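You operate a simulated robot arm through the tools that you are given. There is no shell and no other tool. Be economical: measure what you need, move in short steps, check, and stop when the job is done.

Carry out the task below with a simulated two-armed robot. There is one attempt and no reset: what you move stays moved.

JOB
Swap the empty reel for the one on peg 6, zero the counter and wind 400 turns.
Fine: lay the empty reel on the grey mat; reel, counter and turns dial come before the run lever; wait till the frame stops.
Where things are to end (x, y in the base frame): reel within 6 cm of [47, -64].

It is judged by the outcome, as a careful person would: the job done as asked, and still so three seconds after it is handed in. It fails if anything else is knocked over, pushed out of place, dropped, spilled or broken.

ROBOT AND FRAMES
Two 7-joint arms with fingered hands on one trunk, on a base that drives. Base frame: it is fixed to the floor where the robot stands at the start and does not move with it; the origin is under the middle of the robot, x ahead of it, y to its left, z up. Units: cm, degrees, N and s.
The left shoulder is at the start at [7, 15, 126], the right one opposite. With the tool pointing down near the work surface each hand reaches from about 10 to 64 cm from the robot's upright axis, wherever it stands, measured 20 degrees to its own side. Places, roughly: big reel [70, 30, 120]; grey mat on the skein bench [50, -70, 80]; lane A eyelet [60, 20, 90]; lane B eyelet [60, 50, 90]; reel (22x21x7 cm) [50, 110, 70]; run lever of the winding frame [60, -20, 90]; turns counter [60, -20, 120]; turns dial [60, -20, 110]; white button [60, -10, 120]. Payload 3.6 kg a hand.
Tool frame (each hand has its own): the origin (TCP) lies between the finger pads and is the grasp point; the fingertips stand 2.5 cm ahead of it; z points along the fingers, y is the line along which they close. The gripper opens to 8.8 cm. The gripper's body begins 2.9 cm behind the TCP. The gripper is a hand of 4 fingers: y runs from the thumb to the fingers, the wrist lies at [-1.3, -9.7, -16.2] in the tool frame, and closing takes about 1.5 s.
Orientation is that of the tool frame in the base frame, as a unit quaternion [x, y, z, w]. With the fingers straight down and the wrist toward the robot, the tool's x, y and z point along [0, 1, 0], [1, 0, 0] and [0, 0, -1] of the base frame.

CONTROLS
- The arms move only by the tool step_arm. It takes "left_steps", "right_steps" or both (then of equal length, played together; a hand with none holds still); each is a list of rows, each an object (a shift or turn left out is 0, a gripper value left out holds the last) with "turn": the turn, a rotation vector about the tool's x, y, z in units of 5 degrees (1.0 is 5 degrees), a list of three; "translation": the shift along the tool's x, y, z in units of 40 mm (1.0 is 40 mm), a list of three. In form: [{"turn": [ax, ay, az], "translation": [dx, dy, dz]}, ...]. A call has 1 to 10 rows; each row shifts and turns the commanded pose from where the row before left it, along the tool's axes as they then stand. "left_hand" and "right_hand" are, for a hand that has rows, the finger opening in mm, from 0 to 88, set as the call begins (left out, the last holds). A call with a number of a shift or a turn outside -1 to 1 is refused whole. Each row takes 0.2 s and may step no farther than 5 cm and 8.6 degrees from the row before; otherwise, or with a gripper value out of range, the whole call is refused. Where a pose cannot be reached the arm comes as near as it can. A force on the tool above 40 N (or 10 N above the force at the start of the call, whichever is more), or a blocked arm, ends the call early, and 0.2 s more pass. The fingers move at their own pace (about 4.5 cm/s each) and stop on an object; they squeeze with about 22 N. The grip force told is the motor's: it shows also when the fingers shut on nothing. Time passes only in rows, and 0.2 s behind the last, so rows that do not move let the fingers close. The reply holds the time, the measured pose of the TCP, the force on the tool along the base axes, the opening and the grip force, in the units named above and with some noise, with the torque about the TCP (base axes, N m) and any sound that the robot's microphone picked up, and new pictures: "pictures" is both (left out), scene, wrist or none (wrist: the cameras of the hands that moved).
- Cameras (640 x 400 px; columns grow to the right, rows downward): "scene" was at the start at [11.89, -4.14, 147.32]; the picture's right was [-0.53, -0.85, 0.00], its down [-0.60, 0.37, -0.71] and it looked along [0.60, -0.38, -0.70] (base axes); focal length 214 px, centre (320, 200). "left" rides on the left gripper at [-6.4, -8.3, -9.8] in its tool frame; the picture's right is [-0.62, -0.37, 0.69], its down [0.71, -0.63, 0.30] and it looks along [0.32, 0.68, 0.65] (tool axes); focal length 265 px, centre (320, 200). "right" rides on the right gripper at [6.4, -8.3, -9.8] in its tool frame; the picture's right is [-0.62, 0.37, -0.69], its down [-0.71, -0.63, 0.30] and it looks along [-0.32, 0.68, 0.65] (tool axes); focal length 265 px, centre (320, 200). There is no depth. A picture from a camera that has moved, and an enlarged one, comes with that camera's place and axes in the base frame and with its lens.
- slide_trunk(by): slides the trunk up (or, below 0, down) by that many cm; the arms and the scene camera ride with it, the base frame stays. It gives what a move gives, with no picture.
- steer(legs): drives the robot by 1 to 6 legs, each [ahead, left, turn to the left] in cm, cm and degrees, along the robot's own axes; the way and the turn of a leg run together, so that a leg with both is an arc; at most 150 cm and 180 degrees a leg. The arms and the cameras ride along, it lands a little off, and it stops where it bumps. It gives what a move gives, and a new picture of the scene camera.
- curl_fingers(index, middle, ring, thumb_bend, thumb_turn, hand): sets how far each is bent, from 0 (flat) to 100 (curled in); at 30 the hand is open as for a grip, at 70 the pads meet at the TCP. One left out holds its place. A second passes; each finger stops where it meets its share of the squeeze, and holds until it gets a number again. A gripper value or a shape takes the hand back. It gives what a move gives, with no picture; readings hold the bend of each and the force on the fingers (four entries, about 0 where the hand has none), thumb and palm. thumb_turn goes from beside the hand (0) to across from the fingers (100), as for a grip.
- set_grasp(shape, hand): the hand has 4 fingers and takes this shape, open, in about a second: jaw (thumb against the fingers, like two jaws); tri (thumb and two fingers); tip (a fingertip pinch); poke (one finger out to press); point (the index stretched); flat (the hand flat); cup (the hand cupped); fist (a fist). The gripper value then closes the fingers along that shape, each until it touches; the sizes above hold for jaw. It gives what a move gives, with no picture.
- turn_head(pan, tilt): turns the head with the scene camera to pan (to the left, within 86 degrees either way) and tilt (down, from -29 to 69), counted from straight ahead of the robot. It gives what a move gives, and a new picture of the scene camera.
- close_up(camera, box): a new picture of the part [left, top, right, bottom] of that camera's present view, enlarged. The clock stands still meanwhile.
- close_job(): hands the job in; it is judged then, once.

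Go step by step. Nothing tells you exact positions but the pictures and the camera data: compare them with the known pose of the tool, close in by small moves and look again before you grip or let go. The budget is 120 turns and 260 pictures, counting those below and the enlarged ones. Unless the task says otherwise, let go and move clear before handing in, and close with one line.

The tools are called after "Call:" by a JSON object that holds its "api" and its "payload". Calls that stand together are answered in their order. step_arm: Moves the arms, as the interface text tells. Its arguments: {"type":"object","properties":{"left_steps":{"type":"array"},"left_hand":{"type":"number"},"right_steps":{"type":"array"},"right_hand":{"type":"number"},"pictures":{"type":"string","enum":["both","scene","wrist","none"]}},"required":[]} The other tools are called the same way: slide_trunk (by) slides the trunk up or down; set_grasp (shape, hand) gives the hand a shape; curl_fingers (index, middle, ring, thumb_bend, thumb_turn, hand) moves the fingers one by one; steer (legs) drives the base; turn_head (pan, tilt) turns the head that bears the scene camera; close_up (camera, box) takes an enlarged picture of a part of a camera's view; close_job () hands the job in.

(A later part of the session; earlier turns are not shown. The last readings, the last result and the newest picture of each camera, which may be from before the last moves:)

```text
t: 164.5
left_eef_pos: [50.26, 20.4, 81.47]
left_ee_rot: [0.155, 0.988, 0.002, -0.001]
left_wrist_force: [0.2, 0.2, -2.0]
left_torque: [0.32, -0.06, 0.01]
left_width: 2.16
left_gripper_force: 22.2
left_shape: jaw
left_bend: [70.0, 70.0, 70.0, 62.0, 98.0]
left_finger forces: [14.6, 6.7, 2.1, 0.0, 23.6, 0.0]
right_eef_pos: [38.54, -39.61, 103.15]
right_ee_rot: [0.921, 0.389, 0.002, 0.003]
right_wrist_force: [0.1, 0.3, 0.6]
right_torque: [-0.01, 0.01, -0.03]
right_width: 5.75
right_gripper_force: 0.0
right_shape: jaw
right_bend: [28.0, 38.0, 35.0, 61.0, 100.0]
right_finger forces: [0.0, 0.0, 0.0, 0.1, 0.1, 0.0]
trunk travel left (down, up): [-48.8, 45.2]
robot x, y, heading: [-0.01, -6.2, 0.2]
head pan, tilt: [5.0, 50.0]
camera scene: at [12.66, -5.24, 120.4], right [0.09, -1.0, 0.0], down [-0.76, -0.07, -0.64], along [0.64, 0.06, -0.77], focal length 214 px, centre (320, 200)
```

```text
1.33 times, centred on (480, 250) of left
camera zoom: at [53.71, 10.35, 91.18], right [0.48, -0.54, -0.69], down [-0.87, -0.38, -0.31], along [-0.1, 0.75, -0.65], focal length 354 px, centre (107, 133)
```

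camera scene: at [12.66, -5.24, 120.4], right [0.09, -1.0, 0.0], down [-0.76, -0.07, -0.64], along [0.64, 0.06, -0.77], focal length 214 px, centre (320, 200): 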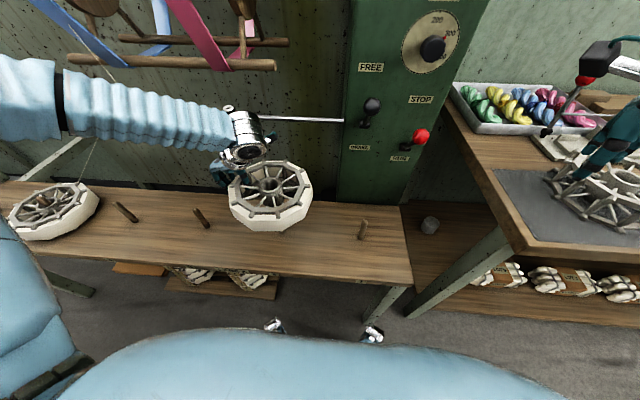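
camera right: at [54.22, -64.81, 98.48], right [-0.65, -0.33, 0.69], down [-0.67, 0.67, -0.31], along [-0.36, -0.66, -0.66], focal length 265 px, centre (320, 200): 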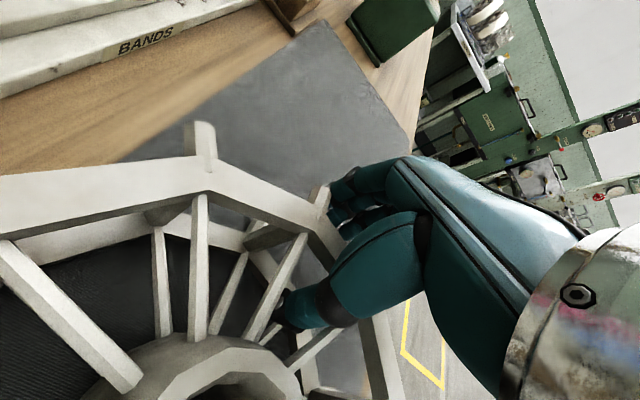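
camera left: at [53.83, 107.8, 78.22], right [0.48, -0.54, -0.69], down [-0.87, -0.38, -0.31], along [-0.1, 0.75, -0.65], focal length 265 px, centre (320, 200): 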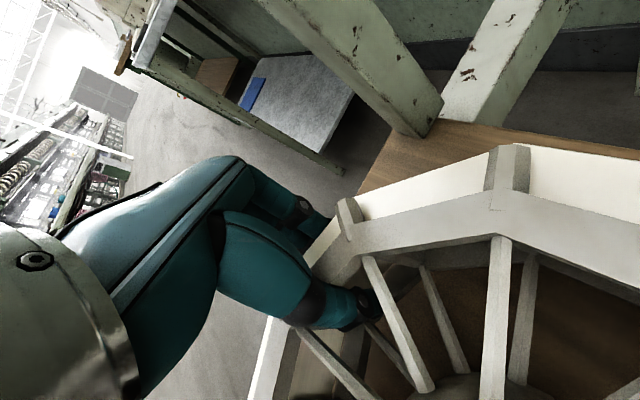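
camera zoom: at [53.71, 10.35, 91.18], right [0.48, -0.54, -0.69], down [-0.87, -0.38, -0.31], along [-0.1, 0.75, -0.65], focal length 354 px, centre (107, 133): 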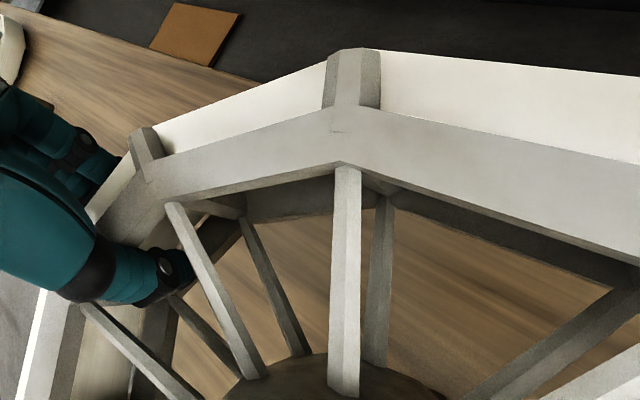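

The hub now hides the peg, as it should when aligned. I nudge 4 mm and lower slowly to the peg tip.

Call:
{"api": "step_arm", "payload": {"left_steps": [{"translation": [-0.12, -0.04, 0]}, {"translation": [0, 0, 0.3]}, {"translation": [0, 0, 0.3]}, {"translation": [0, 0, 0.3]}, {"translation": [0, 0, 0.3]}, {"translation": [0, 0, 0.3]}, {}], "pictures": "both"}}

Call:
{"api": "close_up", "payload": {"camera": "scene", "box": [210, 120, 350, 240]}}

```text
t: 166.1
left_eef_pos: [50.47, 20.06, 75.24]
left_ee_rot: [0.155, 0.988, 0.002, -0.001]
left_wrist_force: [-1.2, -0.6, -2.3]
left_torque: [0.3, -0.02, -0.07]
left_width: 2.12
left_gripper_force: 22.2
left_shape: jaw
left_bend: [70.0, 70.0, 70.0, 62.0, 98.0]
left_finger forces: [13.4, 7.3, 3.1, 0.0, 24.1, 0.1]
right_eef_pos: [38.39, -39.71, 103.19]
right_ee_rot: [0.921, 0.389, 0.003, 0.002]
right_wrist_force: [-1.0, -0.3, -0.2]
right_torque: [0.0, 0.01, 0.0]
right_width: 5.76
right_gripper_force: 0.0
right_shape: jaw
right_bend: [28.0, 38.0, 35.0, 61.0, 100.0]
right_finger forces: [0.0, 0.0, 0.1, 0.0, 0.1, 0.0]
trunk travel left (down, up): [-48.8, 45.2]
robot x, y, heading: [-0.08, -5.96, -0.1]
head pan, tilt: [5.0, 50.0]
camera scene: at [12.62, -5.3, 120.4], right [0.09, -1.0, 0.0], down [-0.76, -0.07, -0.64], along [0.64, 0.06, -0.77], focal length 214 px, centre (320, 200)
camera left: at [54.06, 9.97, 85.18], right [0.48, -0.54, -0.69], down [-0.87, -0.38, -0.31], along [-0.1, 0.75, -0.65], focal length 265 px, centre (320, 200)
```

scene: 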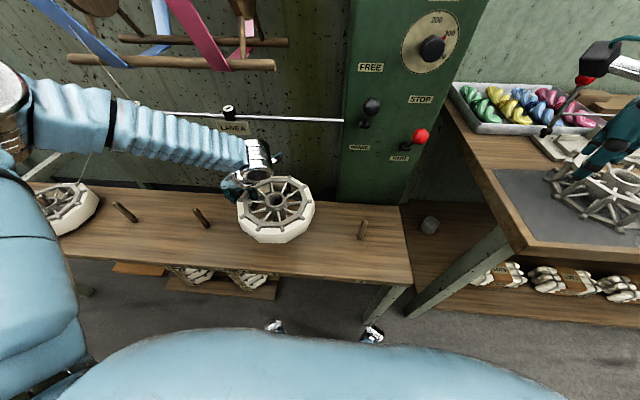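
left: 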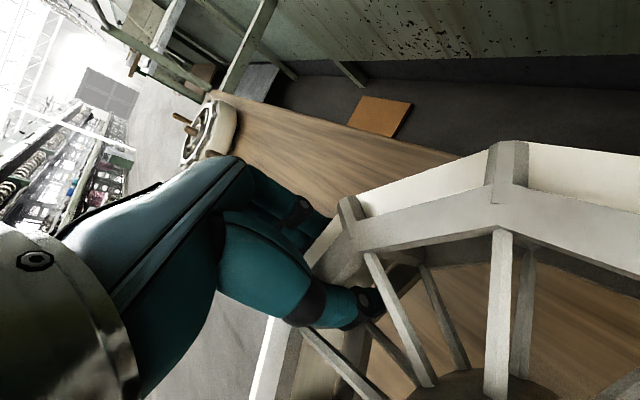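

```text
3.33 times, centred on (280, 180) of scene
camera zoom: at [12.62, -5.3, 120.4], right [0.09, -1.0, 0.0], down [-0.76, -0.07, -0.64], along [0.64, 0.06, -0.77], focal length 715 px, centre (453, 267)
```

zoom: 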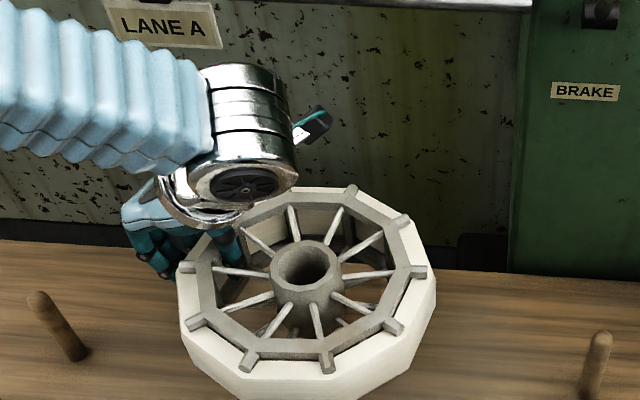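

Call:
{"api": "step_arm", "payload": {"left_steps": [{"translation": [0, 0, 0.15]}, {"translation": [0, 0, 0.15]}, {"translation": [0, 0, 0.15]}, {}], "pictures": "none"}}

Call:
{"api": "close_up", "payload": {"camera": "scene", "box": [210, 120, 350, 240]}}

```text
t: 167.1
left_eef_pos: [50.62, 19.85, 73.49]
left_ee_rot: [0.156, 0.988, 0.002, 0.0]
left_wrist_force: [-1.8, -0.8, -3.2]
left_torque: [0.31, -0.02, -0.09]
left_width: 2.16
left_gripper_force: 22.4
left_shape: jaw
left_bend: [70.0, 70.0, 70.0, 62.0, 99.0]
left_finger forces: [12.6, 7.8, 3.5, 0.0, 24.7, 0.0]
right_eef_pos: [38.35, -39.63, 103.2]
right_ee_rot: [0.921, 0.389, 0.002, 0.003]
right_wrist_force: [0.3, 0.9, 0.2]
right_torque: [0.02, 0.01, 0.06]
right_width: 5.76
right_gripper_force: 0.1
right_shape: jaw
right_bend: [28.0, 38.0, 35.0, 61.0, 100.0]
right_finger forces: [0.1, 0.0, 0.0, 0.0, 0.0, 0.0]
trunk travel left (down, up): [-48.8, 45.2]
robot x, y, heading: [-0.07, -6.01, 0.1]
head pan, tilt: [5.0, 50.0]
```

```text
3.33 times, centred on (280, 180) of scene
camera zoom: at [12.61, -5.31, 120.4], right [0.09, -1.0, 0.0], down [-0.76, -0.07, -0.64], along [0.64, 0.06, -0.77], focal length 715 px, centre (453, 267)
```

zoom: 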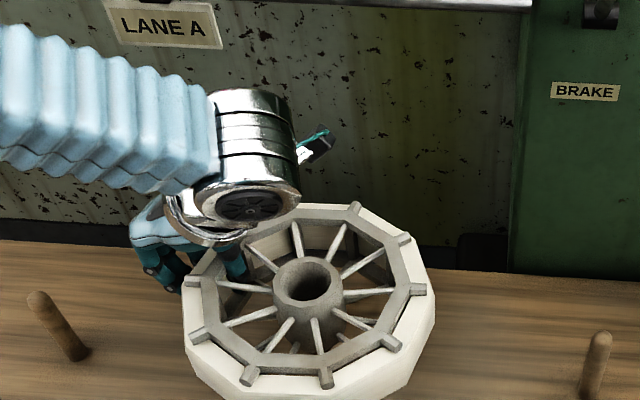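

No vertical resistance, just a slight sideways touch: the peg is in the bore. I ease −x a little and continue down.

Call:
{"api": "step_arm", "payload": {"left_steps": [{"translation": [0.08, -0.07, 0]}, {"translation": [0, 0, 0.2]}, {"translation": [0, 0, 0.2]}, {"translation": [0, 0, 0.2]}, {}], "pictures": "none"}}

Call:
{"api": "close_up", "payload": {"camera": "scene", "box": [210, 120, 350, 240]}}

```text
t: 168.3
left_eef_pos: [50.05, 19.79, 71.26]
left_ee_rot: [0.156, 0.988, 0.002, 0.001]
left_wrist_force: [0.1, 0.6, -3.9]
left_torque: [0.31, -0.06, 0.01]
left_width: 2.15
left_gripper_force: 22.1
left_shape: jaw
left_bend: [70.0, 70.0, 70.0, 62.0, 98.0]
left_finger forces: [14.6, 6.8, 2.2, 0.1, 23.7, 0.0]
right_eef_pos: [38.52, -39.68, 103.16]
right_ee_rot: [0.921, 0.389, 0.003, 0.003]
right_wrist_force: [-0.5, -0.1, 0.4]
right_torque: [0.01, 0.01, -0.01]
right_width: 5.77
right_gripper_force: 0.0
right_shape: jaw
right_bend: [28.0, 38.0, 35.0, 61.0, 100.0]
right_finger forces: [0.0, 0.0, 0.0, 0.0, 0.0, 0.0]
trunk travel left (down, up): [-48.8, 45.2]
robot x, y, heading: [0.18, -5.88, 0.0]
head pan, tilt: [5.0, 50.0]
```

```text
3.33 times, centred on (280, 180) of scene
camera zoom: at [12.63, -5.3, 120.4], right [0.09, -1.0, 0.0], down [-0.76, -0.07, -0.64], along [0.64, 0.06, -0.77], focal length 715 px, centre (453, 267)
```

zoom: 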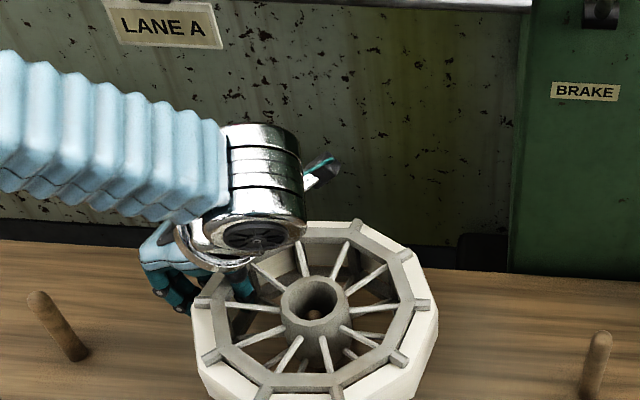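

The peg shows inside the bore and the force is clean. Trunk down 3 cm, then creep to the bench.

Call:
{"api": "slide_trunk", "payload": {"by": -3}}

Call:
{"api": "step_arm", "payload": {"left_steps": [{"translation": [0, 0, 0.1]}, {"translation": [0, 0, 0.1]}, {"translation": [0, 0, 0.1]}, {}], "pictures": "both"}}

Call:
{"api": "close_up", "payload": {"camera": "scene", "box": [210, 140, 350, 260]}}

```text
t: 169.0
left_eef_pos: [49.99, 19.87, 68.28]
left_ee_rot: [0.156, 0.988, 0.001, 0.001]
left_wrist_force: [-0.3, 0.7, -2.2]
left_torque: [0.27, -0.06, -0.02]
left_width: 2.15
left_gripper_force: 22.1
left_shape: jaw
left_bend: [70.0, 70.0, 70.0, 62.0, 98.0]
left_finger forces: [14.5, 6.7, 2.3, 0.0, 23.6, 0.0]
right_eef_pos: [38.3, -39.64, 100.19]
right_ee_rot: [0.921, 0.389, 0.002, 0.004]
right_wrist_force: [-0.4, 0.7, 0.4]
right_torque: [-0.02, 0.0, -0.03]
right_width: 5.78
right_gripper_force: 0.1
right_shape: jaw
right_bend: [28.0, 38.0, 35.0, 61.0, 100.0]
right_finger forces: [0.0, 0.1, 0.0, 0.0, 0.0, 0.1]
trunk travel left (down, up): [-45.8, 48.2]
robot x, y, heading: [0.06, -6.4, 0.2]
head pan, tilt: [5.0, 50.0]
```

```text
t: 170.0
left_eef_pos: [50.16, 19.8, 67.07]
left_ee_rot: [0.155, 0.988, 0.002, 0.0]
left_wrist_force: [0.5, 1.1, -1.5]
left_torque: [0.06, 0.0, -0.02]
left_width: 2.14
left_gripper_force: 22.0
left_shape: jaw
left_bend: [70.0, 70.0, 70.0, 62.0, 98.0]
left_finger forces: [13.3, 6.1, 2.2, 0.0, 21.5, 0.1]
right_eef_pos: [38.37, -39.69, 100.07]
right_ee_rot: [0.921, 0.389, 0.002, 0.003]
right_wrist_force: [-0.6, 0.6, -0.9]
right_torque: [-0.01, 0.0, 0.0]
right_width: 5.78
right_gripper_force: 0.0
right_shape: jaw
right_bend: [28.0, 38.0, 35.0, 61.0, 100.0]
right_finger forces: [0.0, 0.0, 0.0, 0.1, 0.0, 0.1]
trunk travel left (down, up): [-45.8, 48.2]
robot x, y, heading: [-0.22, -6.16, -0.1]
head pan, tilt: [5.0, 50.0]
camera scene: at [12.61, -5.3, 117.4], right [0.09, -1.0, 0.0], down [-0.76, -0.07, -0.64], along [0.64, 0.06, -0.77], focal length 214 px, centre (320, 200)
camera left: at [53.65, 9.83, 76.83], right [0.48, -0.54, -0.69], down [-0.87, -0.38, -0.31], along [-0.1, 0.75, -0.65], focal length 265 px, centre (320, 200)
```

scene: 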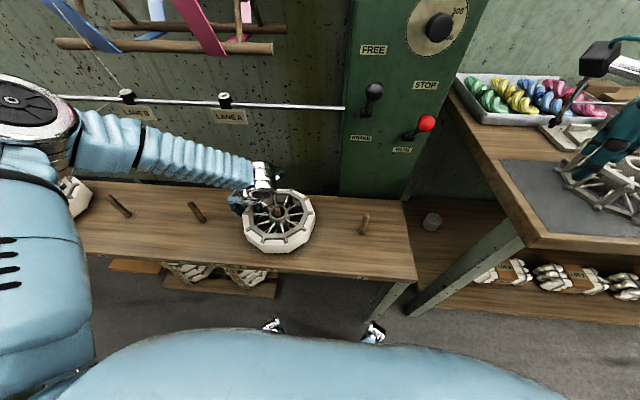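
left: 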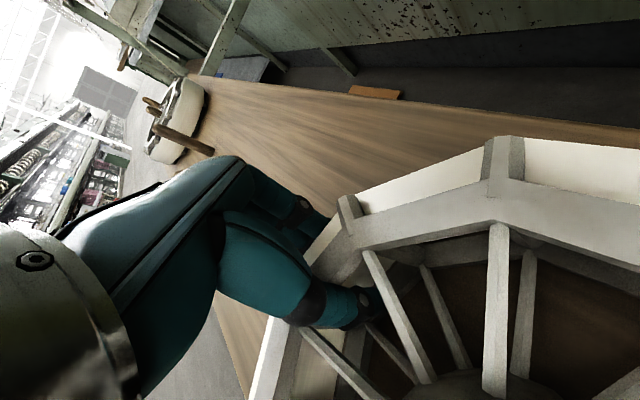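

```text
3.33 times, centred on (280, 200) of scene
camera zoom: at [12.61, -5.3, 117.4], right [0.09, -1.0, 0.0], down [-0.76, -0.07, -0.64], along [0.64, 0.06, -0.77], focal length 715 px, centre (453, 200)
```

zoom: 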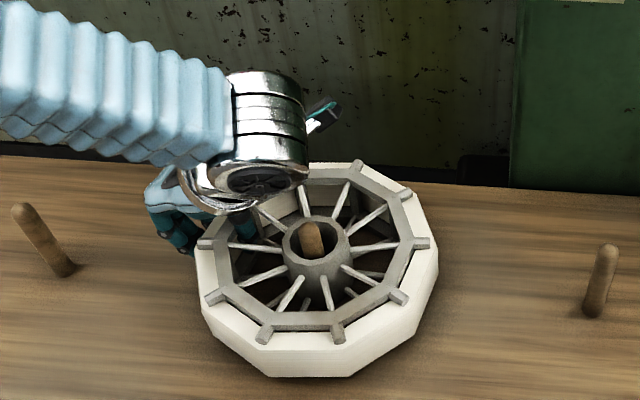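

The far edge touches the bench; a last 3 mm, then open to 7.2 cm and rise.

Call:
{"api": "step_arm", "payload": {"left_steps": [{"translation": [0, 0, 0.08]}, {}], "pictures": "none"}}

Call:
{"api": "step_arm", "payload": {"left_steps": [{}, {}, {}, {}, {}, {}, {}], "left_hand": 70, "pictures": "wrist"}}

```text
t: 170.6
left_eef_pos: [50.11, 19.8, 66.84]
left_ee_rot: [0.155, 0.988, 0.002, 0.001]
left_wrist_force: [1.0, 0.4, 4.3]
left_torque: [-0.12, 0.05, -0.01]
left_width: 2.13
left_gripper_force: 21.6
left_shape: jaw
left_bend: [70.0, 70.0, 70.0, 62.0, 98.0]
left_finger forces: [13.3, 6.5, 2.4, 0.1, 21.9, 0.0]
right_eef_pos: [38.31, -39.77, 100.11]
right_ee_rot: [0.921, 0.389, 0.002, 0.003]
right_wrist_force: [-0.2, -0.2, -0.5]
right_torque: [0.02, 0.05, 0.02]
right_width: 5.79
right_gripper_force: 0.1
right_shape: jaw
right_bend: [28.0, 38.0, 35.0, 61.0, 100.0]
right_finger forces: [0.0, 0.0, 0.0, 0.1, 0.1, 0.1]
trunk travel left (down, up): [-45.8, 48.2]
robot x, y, heading: [-0.48, -6.2, -0.3]
head pan, tilt: [5.0, 50.0]
```

```text
t: 172.2
left_eef_pos: [49.96, 19.93, 66.82]
left_ee_rot: [0.156, 0.988, 0.001, 0.001]
left_wrist_force: [-0.9, 1.2, -1.3]
left_torque: [-0.01, 0.0, 0.0]
left_width: 7.02
left_gripper_force: 0.0
left_shape: jaw
left_bend: [27.0, 34.0, 32.0, 50.0, 99.0]
left_finger forces: [0.0, 0.1, 0.0, 0.1, 0.1, 0.0]
right_eef_pos: [38.42, -39.75, 100.18]
right_ee_rot: [0.921, 0.39, 0.003, 0.003]
right_wrist_force: [-0.3, -0.7, 0.8]
right_torque: [0.02, -0.04, -0.02]
right_width: 5.79
right_gripper_force: 0.0
right_shape: jaw
right_bend: [28.0, 38.0, 35.0, 61.0, 100.0]
right_finger forces: [0.1, 0.0, 0.0, 0.0, 0.0, 0.0]
trunk travel left (down, up): [-45.8, 48.2]
robot x, y, heading: [-0.06, -5.91, 0.2]
head pan, tilt: [5.0, 50.0]
camera left: at [53.58, 9.89, 76.57], right [0.48, -0.54, -0.69], down [-0.87, -0.38, -0.31], along [-0.1, 0.75, -0.65], focal length 265 px, centre (320, 200)
```

left: 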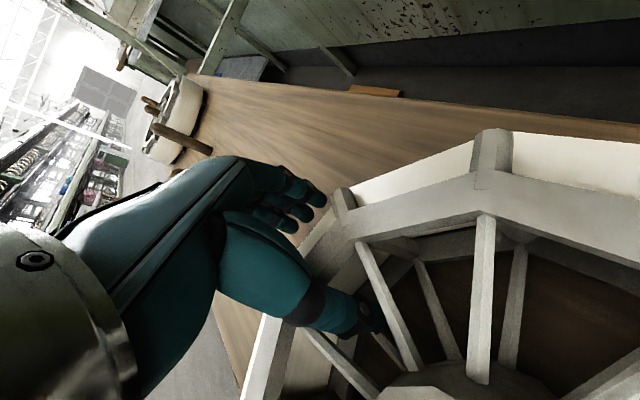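

Released. I rise slowly and watch for snags.

Call:
{"api": "step_arm", "payload": {"left_steps": [{"translation": [0, 0, -0.3]}, {"translation": [0, 0, -0.3]}, {"translation": [0, 0, -0.4]}, {"translation": [0, 0, -0.5]}, {"translation": [0, 0, -0.5]}, {"translation": [0, 0, -0.5]}, {"translation": [0, 0, -0.5]}], "pictures": "scene"}}

Call:
{"api": "close_up", "payload": {"camera": "scene", "box": [190, 140, 430, 300]}}

```text
t: 173.8
left_eef_pos: [50.05, 19.82, 78.8]
left_ee_rot: [0.156, 0.988, 0.002, 0.001]
left_wrist_force: [0.0, -0.3, 0.1]
left_torque: [0.03, 0.01, 0.01]
left_width: 6.98
left_gripper_force: 0.1
left_shape: jaw
left_bend: [27.0, 34.0, 32.0, 50.0, 99.0]
left_finger forces: [0.0, 0.0, 0.0, 0.0, 0.0, 0.0]
right_eef_pos: [38.33, -39.69, 100.16]
right_ee_rot: [0.921, 0.389, 0.002, 0.002]
right_wrist_force: [0.9, 0.3, 0.4]
right_torque: [-0.04, 0.02, 0.01]
right_width: 5.78
right_gripper_force: 0.0
right_shape: jaw
right_bend: [28.0, 38.0, 35.0, 61.0, 100.0]
right_finger forces: [0.0, 0.1, 0.1, 0.0, 0.1, 0.0]
trunk travel left (down, up): [-45.8, 48.2]
robot x, y, heading: [0.07, -5.88, 0.0]
head pan, tilt: [5.0, 50.0]
camera scene: at [12.56, -5.33, 117.41], right [0.09, -1.0, 0.0], down [-0.76, -0.07, -0.64], along [0.64, 0.06, -0.77], focal length 214 px, centre (320, 200)
```

scene: 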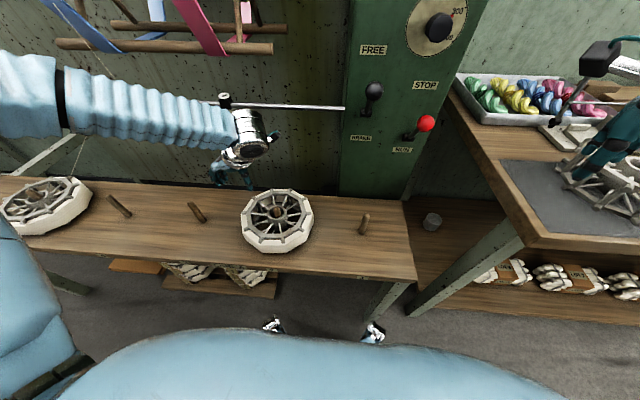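

```text
2.50 times, centred on (310, 220) of scene
camera zoom: at [12.56, -5.33, 117.41], right [0.09, -1.0, 0.0], down [-0.76, -0.07, -0.64], along [0.64, 0.06, -0.77], focal length 536 px, centre (345, 150)
```

zoom: 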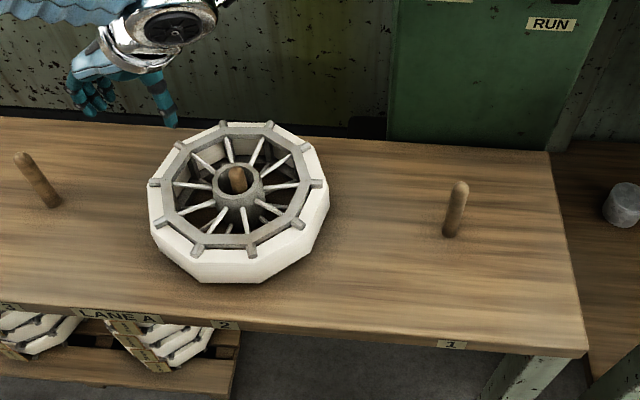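

The reel sits on peg 2. Now I back off, bring the arms up, and study the control panel.

Call:
{"api": "steer", "payload": {"legs": [[-25, 0, 0]]}}

Call:
{"api": "slide_trunk", "payload": {"by": 29}}

Call:
{"api": "turn_head", "payload": {"pan": -8, "tilt": 25}}

Call:
{"api": "close_up", "payload": {"camera": "scene", "box": [240, 120, 440, 280]}}

```text
t: 177.6
left_eef_pos: [25.06, 19.72, 78.64]
left_ee_rot: [0.155, 0.988, 0.002, 0.0]
left_wrist_force: [0.0, 0.6, 0.3]
left_torque: [-0.01, -0.05, -0.01]
left_width: 7.0
left_gripper_force: 0.1
left_shape: jaw
left_bend: [27.0, 34.0, 32.0, 50.0, 99.0]
left_finger forces: [0.1, 0.0, 0.0, 0.1, 0.0, 0.1]
right_eef_pos: [13.28, -39.65, 100.09]
right_ee_rot: [0.922, 0.388, 0.003, 0.003]
right_wrist_force: [-0.7, -0.3, 0.1]
right_torque: [-0.02, -0.02, 0.01]
right_width: 5.78
right_gripper_force: 0.0
right_shape: jaw
right_bend: [28.0, 38.0, 35.0, 61.0, 100.0]
right_finger forces: [0.0, 0.0, 0.1, 0.0, 0.0, 0.0]
trunk travel left (down, up): [-45.8, 48.2]
robot x, y, heading: [-25.17, -5.79, 0.2]
head pan, tilt: [5.0, 50.0]
camera scene: at [-12.72, -5.28, 117.4], right [0.09, -1.0, 0.0], down [-0.76, -0.07, -0.64], along [0.64, 0.06, -0.77], focal length 214 px, centre (320, 200)
```

scene: 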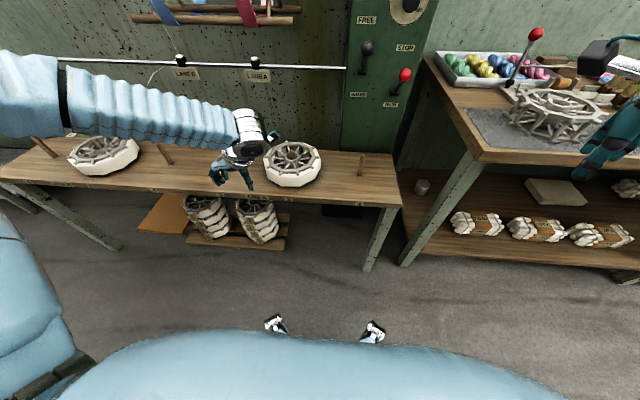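

```text
t: 180.5
left_eef_pos: [25.07, 19.74, 107.75]
left_ee_rot: [0.155, 0.988, 0.001, 0.0]
left_wrist_force: [-0.5, -0.1, 1.2]
left_torque: [0.02, -0.03, -0.01]
left_width: 6.99
left_gripper_force: 0.1
left_shape: jaw
left_bend: [27.0, 34.0, 32.0, 50.0, 99.0]
left_finger forces: [0.0, 0.0, 0.0, 0.1, 0.1, 0.1]
right_eef_pos: [13.27, -39.72, 129.11]
right_ee_rot: [0.921, 0.389, 0.002, 0.003]
right_wrist_force: [0.1, 0.3, -0.6]
right_torque: [0.0, 0.01, 0.03]
right_width: 5.78
right_gripper_force: 0.2
right_shape: jaw
right_bend: [28.0, 38.0, 35.0, 61.0, 100.0]
right_finger forces: [0.1, 0.1, 0.1, 0.0, 0.1, 0.0]
trunk travel left (down, up): [-74.8, 19.2]
robot x, y, heading: [-25.5, -6.23, -0.3]
head pan, tilt: [5.0, 50.0]
```

```text
t: 181.4
left_eef_pos: [25.03, 19.78, 107.68]
left_ee_rot: [0.155, 0.988, 0.002, 0.0]
left_wrist_force: [-1.2, 0.4, 0.0]
left_torque: [-0.03, 0.0, 0.0]
left_width: 7.0
left_gripper_force: 0.0
left_shape: jaw
left_bend: [27.0, 34.0, 32.0, 50.0, 99.0]
left_finger forces: [0.0, 0.0, 0.1, 0.0, 0.1, 0.0]
right_eef_pos: [13.32, -39.66, 129.13]
right_ee_rot: [0.921, 0.389, 0.001, 0.003]
right_wrist_force: [0.4, 0.3, 0.3]
right_torque: [0.01, 0.0, 0.0]
right_width: 5.79
right_gripper_force: 0.0
right_shape: jaw
right_bend: [28.0, 38.0, 35.0, 61.0, 100.0]
right_finger forces: [0.0, 0.0, 0.0, 0.0, 0.0, 0.1]
trunk travel left (down, up): [-74.8, 19.2]
robot x, y, heading: [-25.26, -5.99, -0.1]
head pan, tilt: [-8.0, 25.0]
camera scene: at [-11.24, -7.23, 150.14], right [-0.14, -0.99, 0.0], down [-0.42, 0.06, -0.91], along [0.9, -0.13, -0.42], focal length 214 px, centre (320, 200)
```

scene: 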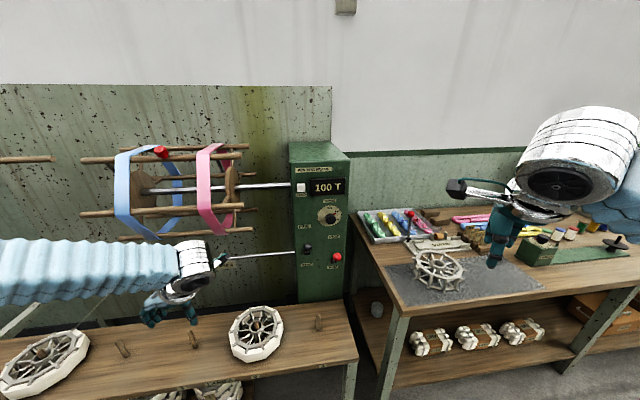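

```text
2.50 times, centred on (340, 200) of scene
camera zoom: at [-11.24, -7.23, 150.14], right [-0.14, -0.99, 0.0], down [-0.42, 0.06, -0.91], along [0.9, -0.13, -0.42], focal length 536 px, centre (270, 200)
```

zoom: 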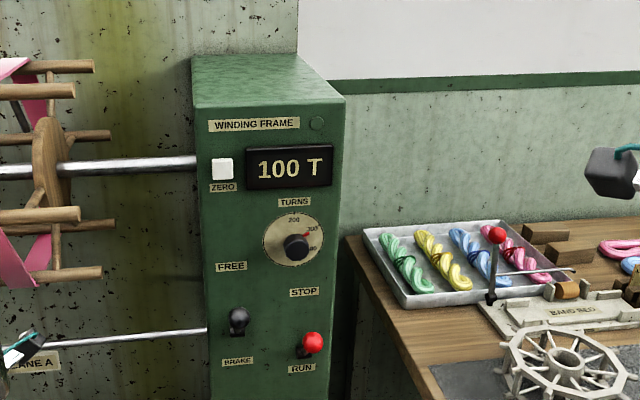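

Panel measured: white button ≈[60, −10.7, 122], dial knob ≈[59, −21.6, 109], run knob ≈[56.4, −23.8, 92.7]. I tuck the left arm and turn the right hand to point forward.

Call:
{"api": "step_arm", "payload": {"left_steps": [{"translation": [0.9, -0.2, -0.3]}, {"translation": [0.9, -0.2, -0.3]}, {"translation": [0.9, -0.2, -0.3]}, {"translation": [0.9, -0.2, -0.3]}, {"translation": [0.9, -0.2, -0.3]}, {}, {}, {}, {}, {}], "right_steps": [{"turn": [0, 0, -1]}, {"turn": [0, 0, -1]}, {"turn": [0, 0, -1]}, {"turn": [0, 0, -1]}, {"turn": [0, 0, -1]}, {"turn": [0, 0, -1]}, {"turn": [0, 0, -1]}, {"turn": [0, 0, -1]}, {"turn": [0, 0, -1]}, {"turn": [0, 0, 0]}], "pictures": "none"}}

Call:
{"api": "step_arm", "payload": {"right_steps": [{"turn": [-1, 0, 0]}, {"turn": [-1, 0, 0]}, {"turn": [-1, 0, 0]}, {"turn": [-1, 0, 0]}, {"turn": [-1, 0, 0]}, {"turn": [-1, 0, 0]}, {"turn": [-1, 0, 0]}, {"turn": [-1, 0, 0]}, {"turn": [-1, 0, 0]}, {}], "pictures": "none"}}

Call:
{"api": "step_arm", "payload": {"right_steps": [{"turn": [-1, 0, 0]}, {"turn": [-1, 0, 0]}, {"turn": [-1, 0, 0]}, {"turn": [-1, 0, 0]}, {"turn": [-1, 0, 0]}, {"turn": [-1, 0, 0]}, {"turn": [-1, 0, 0]}, {"turn": [-1, 0, 0]}, {"turn": [-1, 0, 0]}, {}], "pictures": "both"}}

```text
t: 183.6
left_eef_pos: [9.67, 20.94, 114.29]
left_ee_rot: [0.155, 0.988, 0.002, -0.001]
left_wrist_force: [-1.1, -0.2, 0.5]
left_torque: [0.0, 0.01, 0.01]
left_width: 7.0
left_gripper_force: 0.1
left_shape: jaw
left_bend: [27.0, 34.0, 32.0, 50.0, 99.0]
left_finger forces: [0.0, 0.0, 0.0, 0.1, 0.0, 0.1]
left hand out of reach, approached as far as the arm can: row 5
right_eef_pos: [13.42, -39.66, 129.27]
right_ee_rot: [0.702, 0.713, 0.002, 0.004]
right_wrist_force: [0.8, -0.4, -0.2]
right_torque: [-0.03, -0.02, -0.01]
right_width: 5.74
right_gripper_force: 0.1
right_shape: jaw
right_bend: [28.0, 38.0, 35.0, 61.0, 100.0]
right_finger forces: [0.1, 0.0, 0.1, 0.1, 0.0, 0.0]
trunk travel left (down, up): [-74.8, 19.2]
robot x, y, heading: [-25.13, -6.03, 0.0]
head pan, tilt: [-8.0, 25.0]
```

```text
t: 185.8
left_eef_pos: [9.66, 20.97, 114.33]
left_ee_rot: [0.156, 0.988, 0.002, -0.001]
left_wrist_force: [0.6, -0.6, -0.4]
left_torque: [-0.01, 0.03, -0.02]
left_width: 6.97
left_gripper_force: 0.0
left_shape: jaw
left_bend: [27.0, 34.0, 32.0, 50.0, 99.0]
left_finger forces: [0.1, 0.1, 0.0, 0.0, 0.1, 0.1]
right_eef_pos: [15.92, -42.22, 130.99]
right_ee_rot: [0.648, 0.657, 0.273, 0.273]
right_wrist_force: [0.3, 0.2, 0.4]
right_torque: [0.01, 0.01, -0.01]
right_width: 5.77
right_gripper_force: 0.0
right_shape: jaw
right_bend: [28.0, 38.0, 35.0, 61.0, 100.0]
right_finger forces: [0.1, 0.0, 0.0, 0.0, 0.0, 0.0]
right hand out of reach, approached as far as the arm can: row 6, 7, 8, 9
trunk travel left (down, up): [-74.8, 19.2]
robot x, y, heading: [-25.46, -6.09, -0.1]
head pan, tilt: [-8.0, 25.0]
```

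```text
t: 188.0
left_eef_pos: [9.6, 20.97, 114.34]
left_ee_rot: [0.155, 0.988, 0.002, -0.001]
left_wrist_force: [0.3, 0.2, -0.4]
left_torque: [0.01, 0.01, -0.03]
left_width: 6.99
left_gripper_force: 0.1
left_shape: jaw
left_bend: [27.0, 34.0, 32.0, 50.0, 99.0]
left_finger forces: [0.1, 0.0, 0.0, 0.0, 0.1, 0.0]
right_eef_pos: [17.13, -43.58, 131.59]
right_ee_rot: [0.505, 0.509, 0.495, 0.49]
right_wrist_force: [-1.0, 0.7, -0.1]
right_torque: [0.01, 0.01, 0.0]
right_width: 5.77
right_gripper_force: 0.1
right_shape: jaw
right_bend: [28.0, 38.0, 35.0, 61.0, 100.0]
right_finger forces: [0.0, 0.0, 0.0, 0.0, 0.0, 0.1]
right hand out of reach, approached as far as the arm can: row 1, 2, 3
trunk travel left (down, up): [-74.8, 19.2]
robot x, y, heading: [-25.47, -6.31, 0.2]
head pan, tilt: [-8.0, 25.0]
camera scene: at [-11.34, -7.27, 150.16], right [-0.14, -0.99, 0.0], down [-0.42, 0.06, -0.91], along [0.9, -0.13, -0.42], focal length 214 px, centre (320, 200)
camera right: at [6.96, -37.22, 123.44], right [-0.68, -0.63, 0.39], down [0.29, -0.71, -0.64], along [0.68, -0.32, 0.66], focal length 265 px, centre (320, 200)
```

scene: 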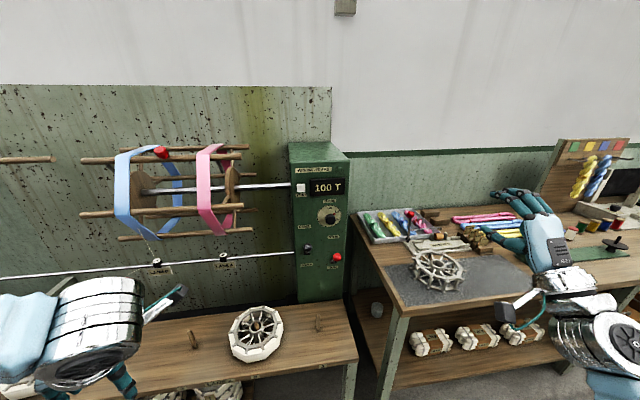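
right: 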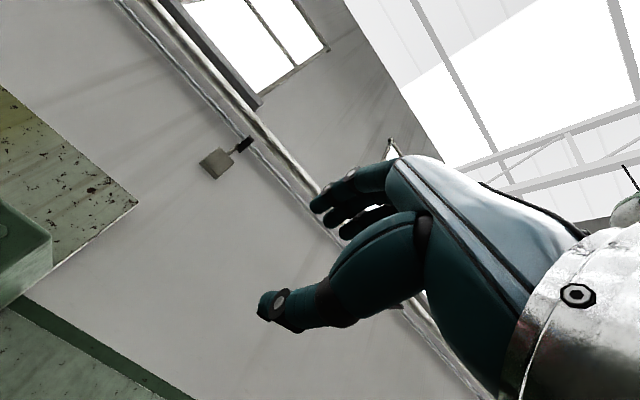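

Call:
{"api": "set_grasp", "payload": {"shape": "poke", "hand": "right"}}

Call:
{"api": "step_arm", "payload": {"right_steps": [{"translation": [0.8, -0.3, 0]}, {"translation": [0.8, -0.3, 0]}, {"translation": [0.8, -0.3, 0]}, {"translation": [0.8, -0.3, 0]}, {"translation": [0.8, -0.3, 0]}], "pictures": "none"}}

Call:
{"api": "steer", "payload": {"legs": [[0, 13, 0]]}}

Call:
{"api": "turn_head", "payload": {"pan": -20, "tilt": 30}}

```text
t: 188.9
left_eef_pos: [9.63, 20.96, 114.35]
left_ee_rot: [0.155, 0.988, 0.002, -0.001]
left_wrist_force: [0.4, -1.0, -0.1]
left_torque: [0.04, -0.01, 0.01]
left_width: 6.98
left_gripper_force: 0.0
left_shape: jaw
left_bend: [27.0, 34.0, 32.0, 50.0, 99.0]
left_finger forces: [0.0, 0.1, 0.1, 0.0, 0.1, 0.0]
right_eef_pos: [17.2, -43.6, 131.52]
right_ee_rot: [0.505, 0.51, 0.494, 0.49]
right_wrist_force: [0.5, 0.2, 0.4]
right_torque: [-0.02, 0.01, -0.01]
right_width: 0.01
right_gripper_force: 0.0
right_shape: poke
right_bend: [70.0, 70.0, 99.0, 100.0, 100.0]
right_finger forces: [0.0, 0.0, 0.1, 0.0, 0.0, 0.0]
trunk travel left (down, up): [-74.8, 19.2]
robot x, y, heading: [-25.64, -6.11, 0.1]
head pan, tilt: [-8.0, 25.0]
```

```text
t: 190.3
left_eef_pos: [9.61, 20.84, 114.39]
left_ee_rot: [0.156, 0.988, 0.003, 0.0]
left_wrist_force: [0.0, -0.3, 0.0]
left_torque: [0.02, 0.01, 0.0]
left_width: 7.0
left_gripper_force: 0.0
left_shape: jaw
left_bend: [27.0, 34.0, 32.0, 50.0, 99.0]
left_finger forces: [0.0, 0.1, 0.0, 0.1, 0.0, 0.0]
right_eef_pos: [19.36, -28.83, 129.24]
right_ee_rot: [0.462, 0.469, 0.534, 0.53]
right_wrist_force: [0.3, 0.1, 0.0]
right_torque: [-0.01, 0.03, 0.03]
right_width: 0.01
right_gripper_force: 0.1
right_shape: poke
right_bend: [70.0, 70.0, 99.0, 100.0, 100.0]
right_finger forces: [0.0, 0.1, 0.0, 0.1, 0.1, 0.1]
right hand out of reach, approached as far as the arm can: row 2, 3, 4
trunk travel left (down, up): [-74.8, 19.2]
robot x, y, heading: [-25.34, -5.71, -0.1]
head pan, tilt: [-8.0, 25.0]
stopped in row 5 (right hand): the arm was blocked; the commanded pose is now the measured one
```

```text
t: 192.6
left_eef_pos: [9.62, 33.72, 114.22]
left_ee_rot: [0.155, 0.988, 0.002, -0.001]
left_wrist_force: [0.1, -0.1, 0.3]
left_torque: [-0.02, 0.0, -0.01]
left_width: 6.99
left_gripper_force: 0.2
left_shape: jaw
left_bend: [27.0, 34.0, 32.0, 50.0, 99.0]
left_finger forces: [0.0, 0.0, 0.0, 0.1, 0.1, 0.0]
right_eef_pos: [19.45, -15.76, 129.2]
right_ee_rot: [0.462, 0.47, 0.535, 0.529]
right_wrist_force: [-0.2, 0.2, 0.3]
right_torque: [0.02, 0.0, -0.03]
right_width: 0.0
right_gripper_force: 0.0
right_shape: poke
right_bend: [70.0, 70.0, 99.0, 100.0, 100.0]
right_finger forces: [0.1, 0.0, 0.0, 0.0, 0.0, 0.1]
trunk travel left (down, up): [-74.8, 19.2]
robot x, y, heading: [-25.23, 7.28, 0.2]
head pan, tilt: [-8.0, 25.0]
camera scene: at [-11.22, 5.86, 150.15], right [-0.14, -0.99, 0.0], down [-0.42, 0.06, -0.91], along [0.9, -0.13, -0.42], focal length 214 px, centre (320, 200)
```

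scene: 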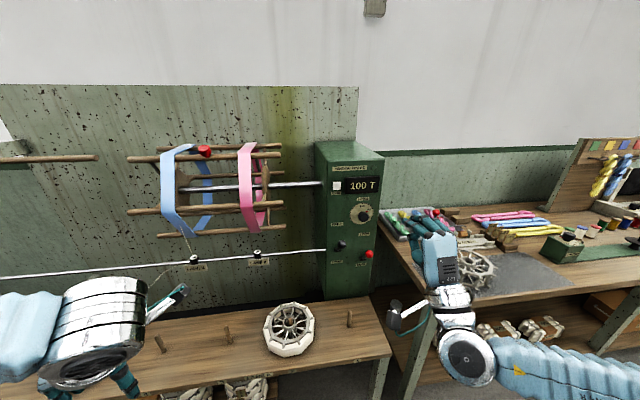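

```text
t: 193.4
left_eef_pos: [9.49, 33.93, 114.2]
left_ee_rot: [0.154, 0.988, 0.001, 0.0]
left_wrist_force: [-0.3, -0.2, 0.0]
left_torque: [0.01, 0.0, 0.0]
left_width: 6.99
left_gripper_force: 0.0
left_shape: jaw
left_bend: [27.0, 34.0, 32.0, 50.0, 99.0]
left_finger forces: [0.1, 0.0, 0.0, 0.0, 0.0, 0.0]
right_eef_pos: [19.5, -15.52, 129.17]
right_ee_rot: [0.462, 0.47, 0.534, 0.53]
right_wrist_force: [0.7, 0.0, -0.3]
right_torque: [-0.04, -0.02, 0.02]
right_width: 0.0
right_gripper_force: 0.0
right_shape: poke
right_bend: [70.0, 70.0, 99.0, 100.0, 100.0]
right_finger forces: [0.1, 0.0, 0.0, 0.1, 0.0, 0.0]
trunk travel left (down, up): [-74.8, 19.2]
robot x, y, heading: [-25.43, 7.17, 0.0]
head pan, tilt: [-20.0, 30.0]
camera scene: at [-11.91, 4.26, 149.36], right [-0.34, -0.94, 0.0], down [-0.47, 0.17, -0.87], along [0.81, -0.3, -0.5], focal length 214 px, centre (320, 200)
```

scene: 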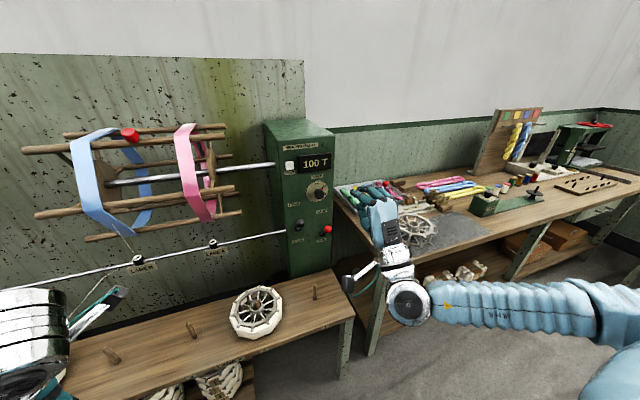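

Call:
{"api": "close_up", "payload": {"camera": "scene", "box": [260, 110, 460, 330]}}

Call:
{"api": "close_up", "payload": {"camera": "right", "box": [0, 0, 640, 400]}}

```text
1.82 times, centred on (360, 220) of scene
camera zoom: at [-11.91, 4.26, 149.36], right [-0.34, -0.94, 0.0], down [-0.47, 0.17, -0.87], along [0.81, -0.3, -0.5], focal length 390 px, centre (247, 164)
```

zoom: 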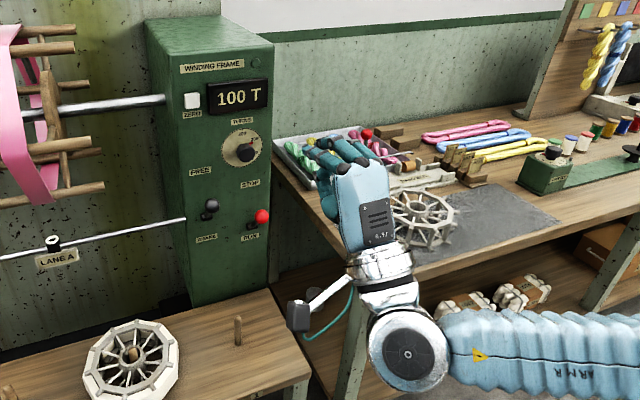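

```text
1.00 times, centred on (320, 200) of right (not enlarged: the box is as wide or as high as the picture)
camera zoom: at [10.57, -9.3, 119.59], right [-0.73, -0.63, 0.28], down [0.39, -0.71, -0.58], along [0.56, -0.31, 0.76], focal length 265 px, centre (320, 200)
```

zoom: 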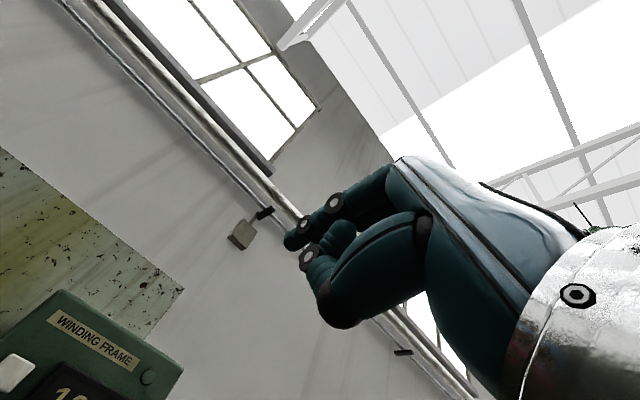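

The poking finger is formed. I drive to the panel, lining the hand up with the white button, and level the tool.

Call:
{"api": "steer", "payload": {"legs": [[22, 5, 0]]}}

Call:
{"api": "step_arm", "payload": {"right_steps": [{"turn": [1, 0, 0], "translation": [0, -0.5, 0]}, {"turn": [0.5, 0, 0], "translation": [0, -0.5, 0]}, {"translation": [0, -0.5, 0]}, {}], "pictures": "scene"}}

Call:
{"api": "close_up", "payload": {"camera": "scene", "box": [180, 60, 420, 260]}}

```text
t: 196.8
left_eef_pos: [31.68, 38.66, 114.28]
left_ee_rot: [0.154, 0.988, 0.002, -0.001]
left_wrist_force: [-0.3, 0.7, -0.6]
left_torque: [0.02, 0.02, 0.03]
left_width: 6.98
left_gripper_force: 0.0
left_shape: jaw
left_bend: [27.0, 34.0, 32.0, 50.0, 99.0]
left_finger forces: [0.0, 0.0, 0.1, 0.0, 0.0, 0.0]
right_eef_pos: [41.35, -10.76, 129.23]
right_ee_rot: [0.462, 0.469, 0.534, 0.53]
right_wrist_force: [-0.3, -0.1, -0.6]
right_torque: [0.01, 0.02, 0.02]
right_width: 0.01
right_gripper_force: 0.0
right_shape: poke
right_bend: [70.0, 70.0, 99.0, 100.0, 100.0]
right_finger forces: [0.1, 0.0, 0.1, 0.1, 0.1, 0.1]
trunk travel left (down, up): [-74.8, 19.2]
robot x, y, heading: [-3.16, 12.09, 0.0]
head pan, tilt: [-20.0, 30.0]
camera scene: at [10.17, 9.13, 149.35], right [-0.34, -0.94, 0.0], down [-0.47, 0.17, -0.87], along [0.81, -0.3, -0.5], focal length 214 px, centre (320, 200)
```

scene: 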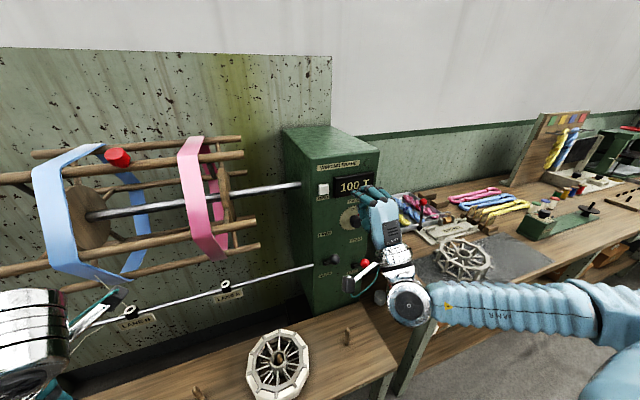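

```text
t: 197.8
left_eef_pos: [31.61, 38.85, 114.27]
left_ee_rot: [0.154, 0.988, 0.002, -0.004]
left_wrist_force: [0.4, 0.3, -0.1]
left_torque: [-0.02, 0.02, 0.01]
left_width: 6.99
left_gripper_force: 0.0
left_shape: jaw
left_bend: [27.0, 34.0, 32.0, 50.0, 99.0]
left_finger forces: [0.1, 0.0, 0.0, 0.0, 0.0, 0.1]
right_eef_pos: [42.12, -10.84, 123.09]
right_ee_rot: [0.495, 0.504, 0.501, 0.499]
right_wrist_force: [0.1, 0.8, 0.1]
right_torque: [0.01, 0.02, 0.03]
right_width: 0.01
right_gripper_force: 0.1
right_shape: poke
right_bend: [70.0, 70.0, 99.0, 100.0, 100.0]
right_finger forces: [0.1, 0.1, 0.0, 0.0, 0.0, 0.0]
right hand out of reach, approached as far as the arm can: row 1
trunk travel left (down, up): [-74.8, 19.2]
robot x, y, heading: [-3.21, 12.34, 0.0]
head pan, tilt: [-20.0, 30.0]
camera scene: at [10.27, 9.27, 149.35], right [-0.34, -0.94, 0.0], down [-0.47, 0.17, -0.87], along [0.81, -0.3, -0.5], focal length 214 px, centre (320, 200)
```

scene: 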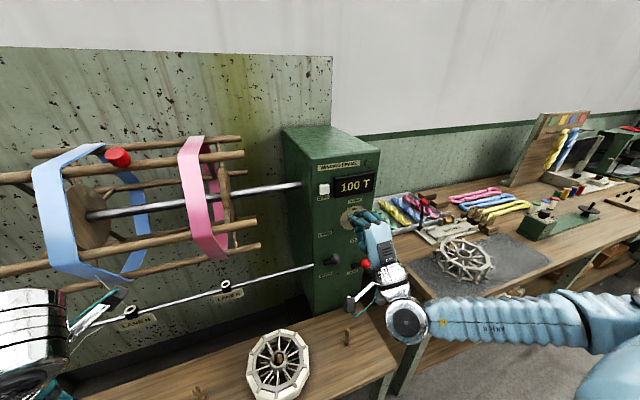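

```text
2.00 times, centred on (300, 160) of scene
camera zoom: at [10.27, 9.27, 149.35], right [-0.34, -0.94, 0.0], down [-0.47, 0.17, -0.87], along [0.81, -0.3, -0.5], focal length 429 px, centre (360, 280)
```

zoom: 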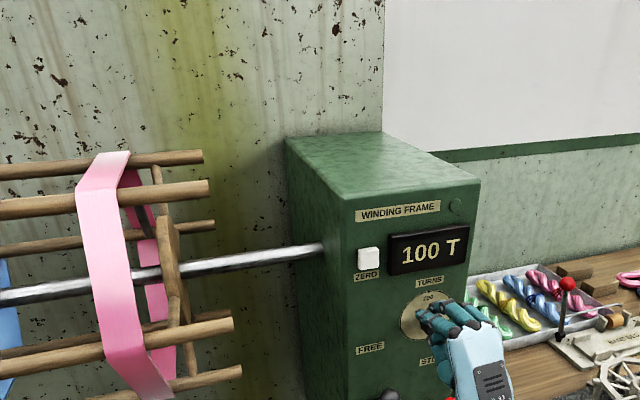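

Call:
{"api": "close_up", "payload": {"camera": "scene", "box": [320, 190, 420, 260]}}

```text
5.71 times, centred on (370, 225) of scene
camera zoom: at [10.27, 9.27, 149.35], right [-0.34, -0.94, 0.0], down [-0.47, 0.17, -0.87], along [0.81, -0.3, -0.5], focal length 1226 px, centre (34, 57)
```

zoom: 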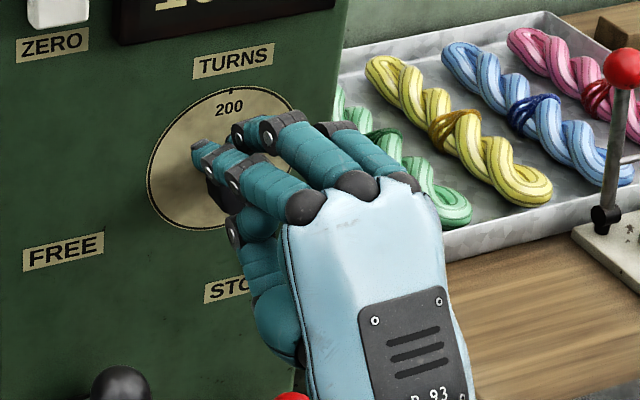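

The index tip is at about TCP height and side. I advance to just short of the white button.

Call:
{"api": "step_arm", "payload": {"right_steps": [{"translation": [-0.05, -0.06, 0.8]}, {"translation": [-0.05, -0.06, 0.8]}, {"translation": [0, 0, 0.8]}, {"translation": [0, 0, 0.6]}, {}], "pictures": "scene"}}

Call:
{"api": "close_up", "payload": {"camera": "scene", "box": [300, 160, 400, 230]}}

```text
t: 199.0
left_eef_pos: [31.55, 38.87, 114.26]
left_ee_rot: [0.154, 0.988, 0.003, -0.002]
left_wrist_force: [-0.3, -0.1, -0.5]
left_torque: [0.0, -0.01, 0.01]
left_width: 6.99
left_gripper_force: 0.1
left_shape: jaw
left_bend: [27.0, 34.0, 32.0, 50.0, 99.0]
left_finger forces: [0.1, 0.0, 0.0, 0.1, 0.1, 0.0]
right_eef_pos: [54.11, -11.03, 122.55]
right_ee_rot: [0.495, 0.504, 0.503, 0.498]
right_wrist_force: [0.0, 0.0, -1.0]
right_torque: [0.01, 0.0, -0.04]
right_width: 0.0
right_gripper_force: 0.1
right_shape: poke
right_bend: [70.0, 70.0, 99.0, 100.0, 100.0]
right_finger forces: [0.0, 0.1, 0.1, 0.0, 0.0, 0.0]
trunk travel left (down, up): [-74.8, 19.2]
robot x, y, heading: [-3.1, 11.87, 0.3]
head pan, tilt: [-20.0, 30.0]
camera scene: at [10.19, 9.16, 149.35], right [-0.34, -0.94, 0.0], down [-0.47, 0.17, -0.87], along [0.81, -0.3, -0.5], focal length 214 px, centre (320, 200)
```

scene: 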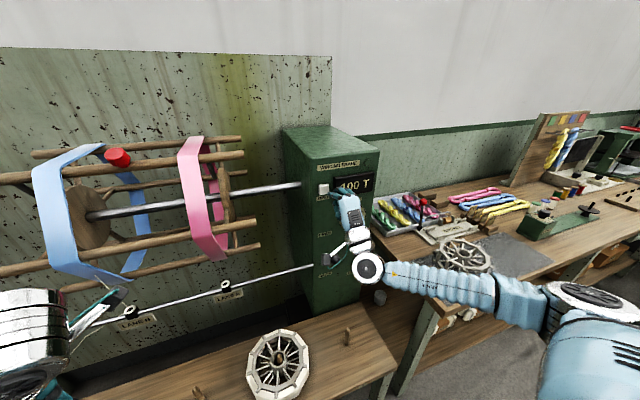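

```text
5.71 times, centred on (350, 195) of scene
camera zoom: at [10.19, 9.16, 149.35], right [-0.34, -0.94, 0.0], down [-0.47, 0.17, -0.87], along [0.81, -0.3, -0.5], focal length 1226 px, centre (149, 229)
```

zoom: 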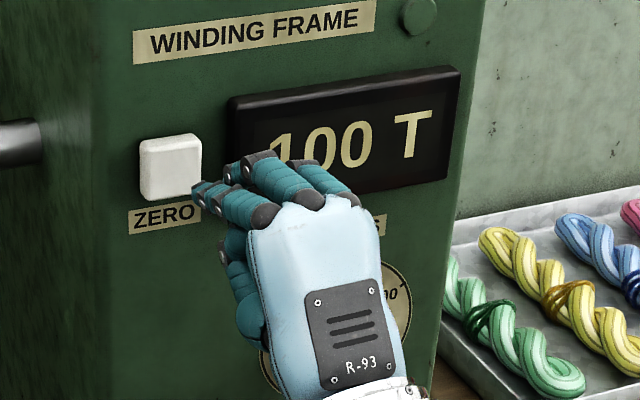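

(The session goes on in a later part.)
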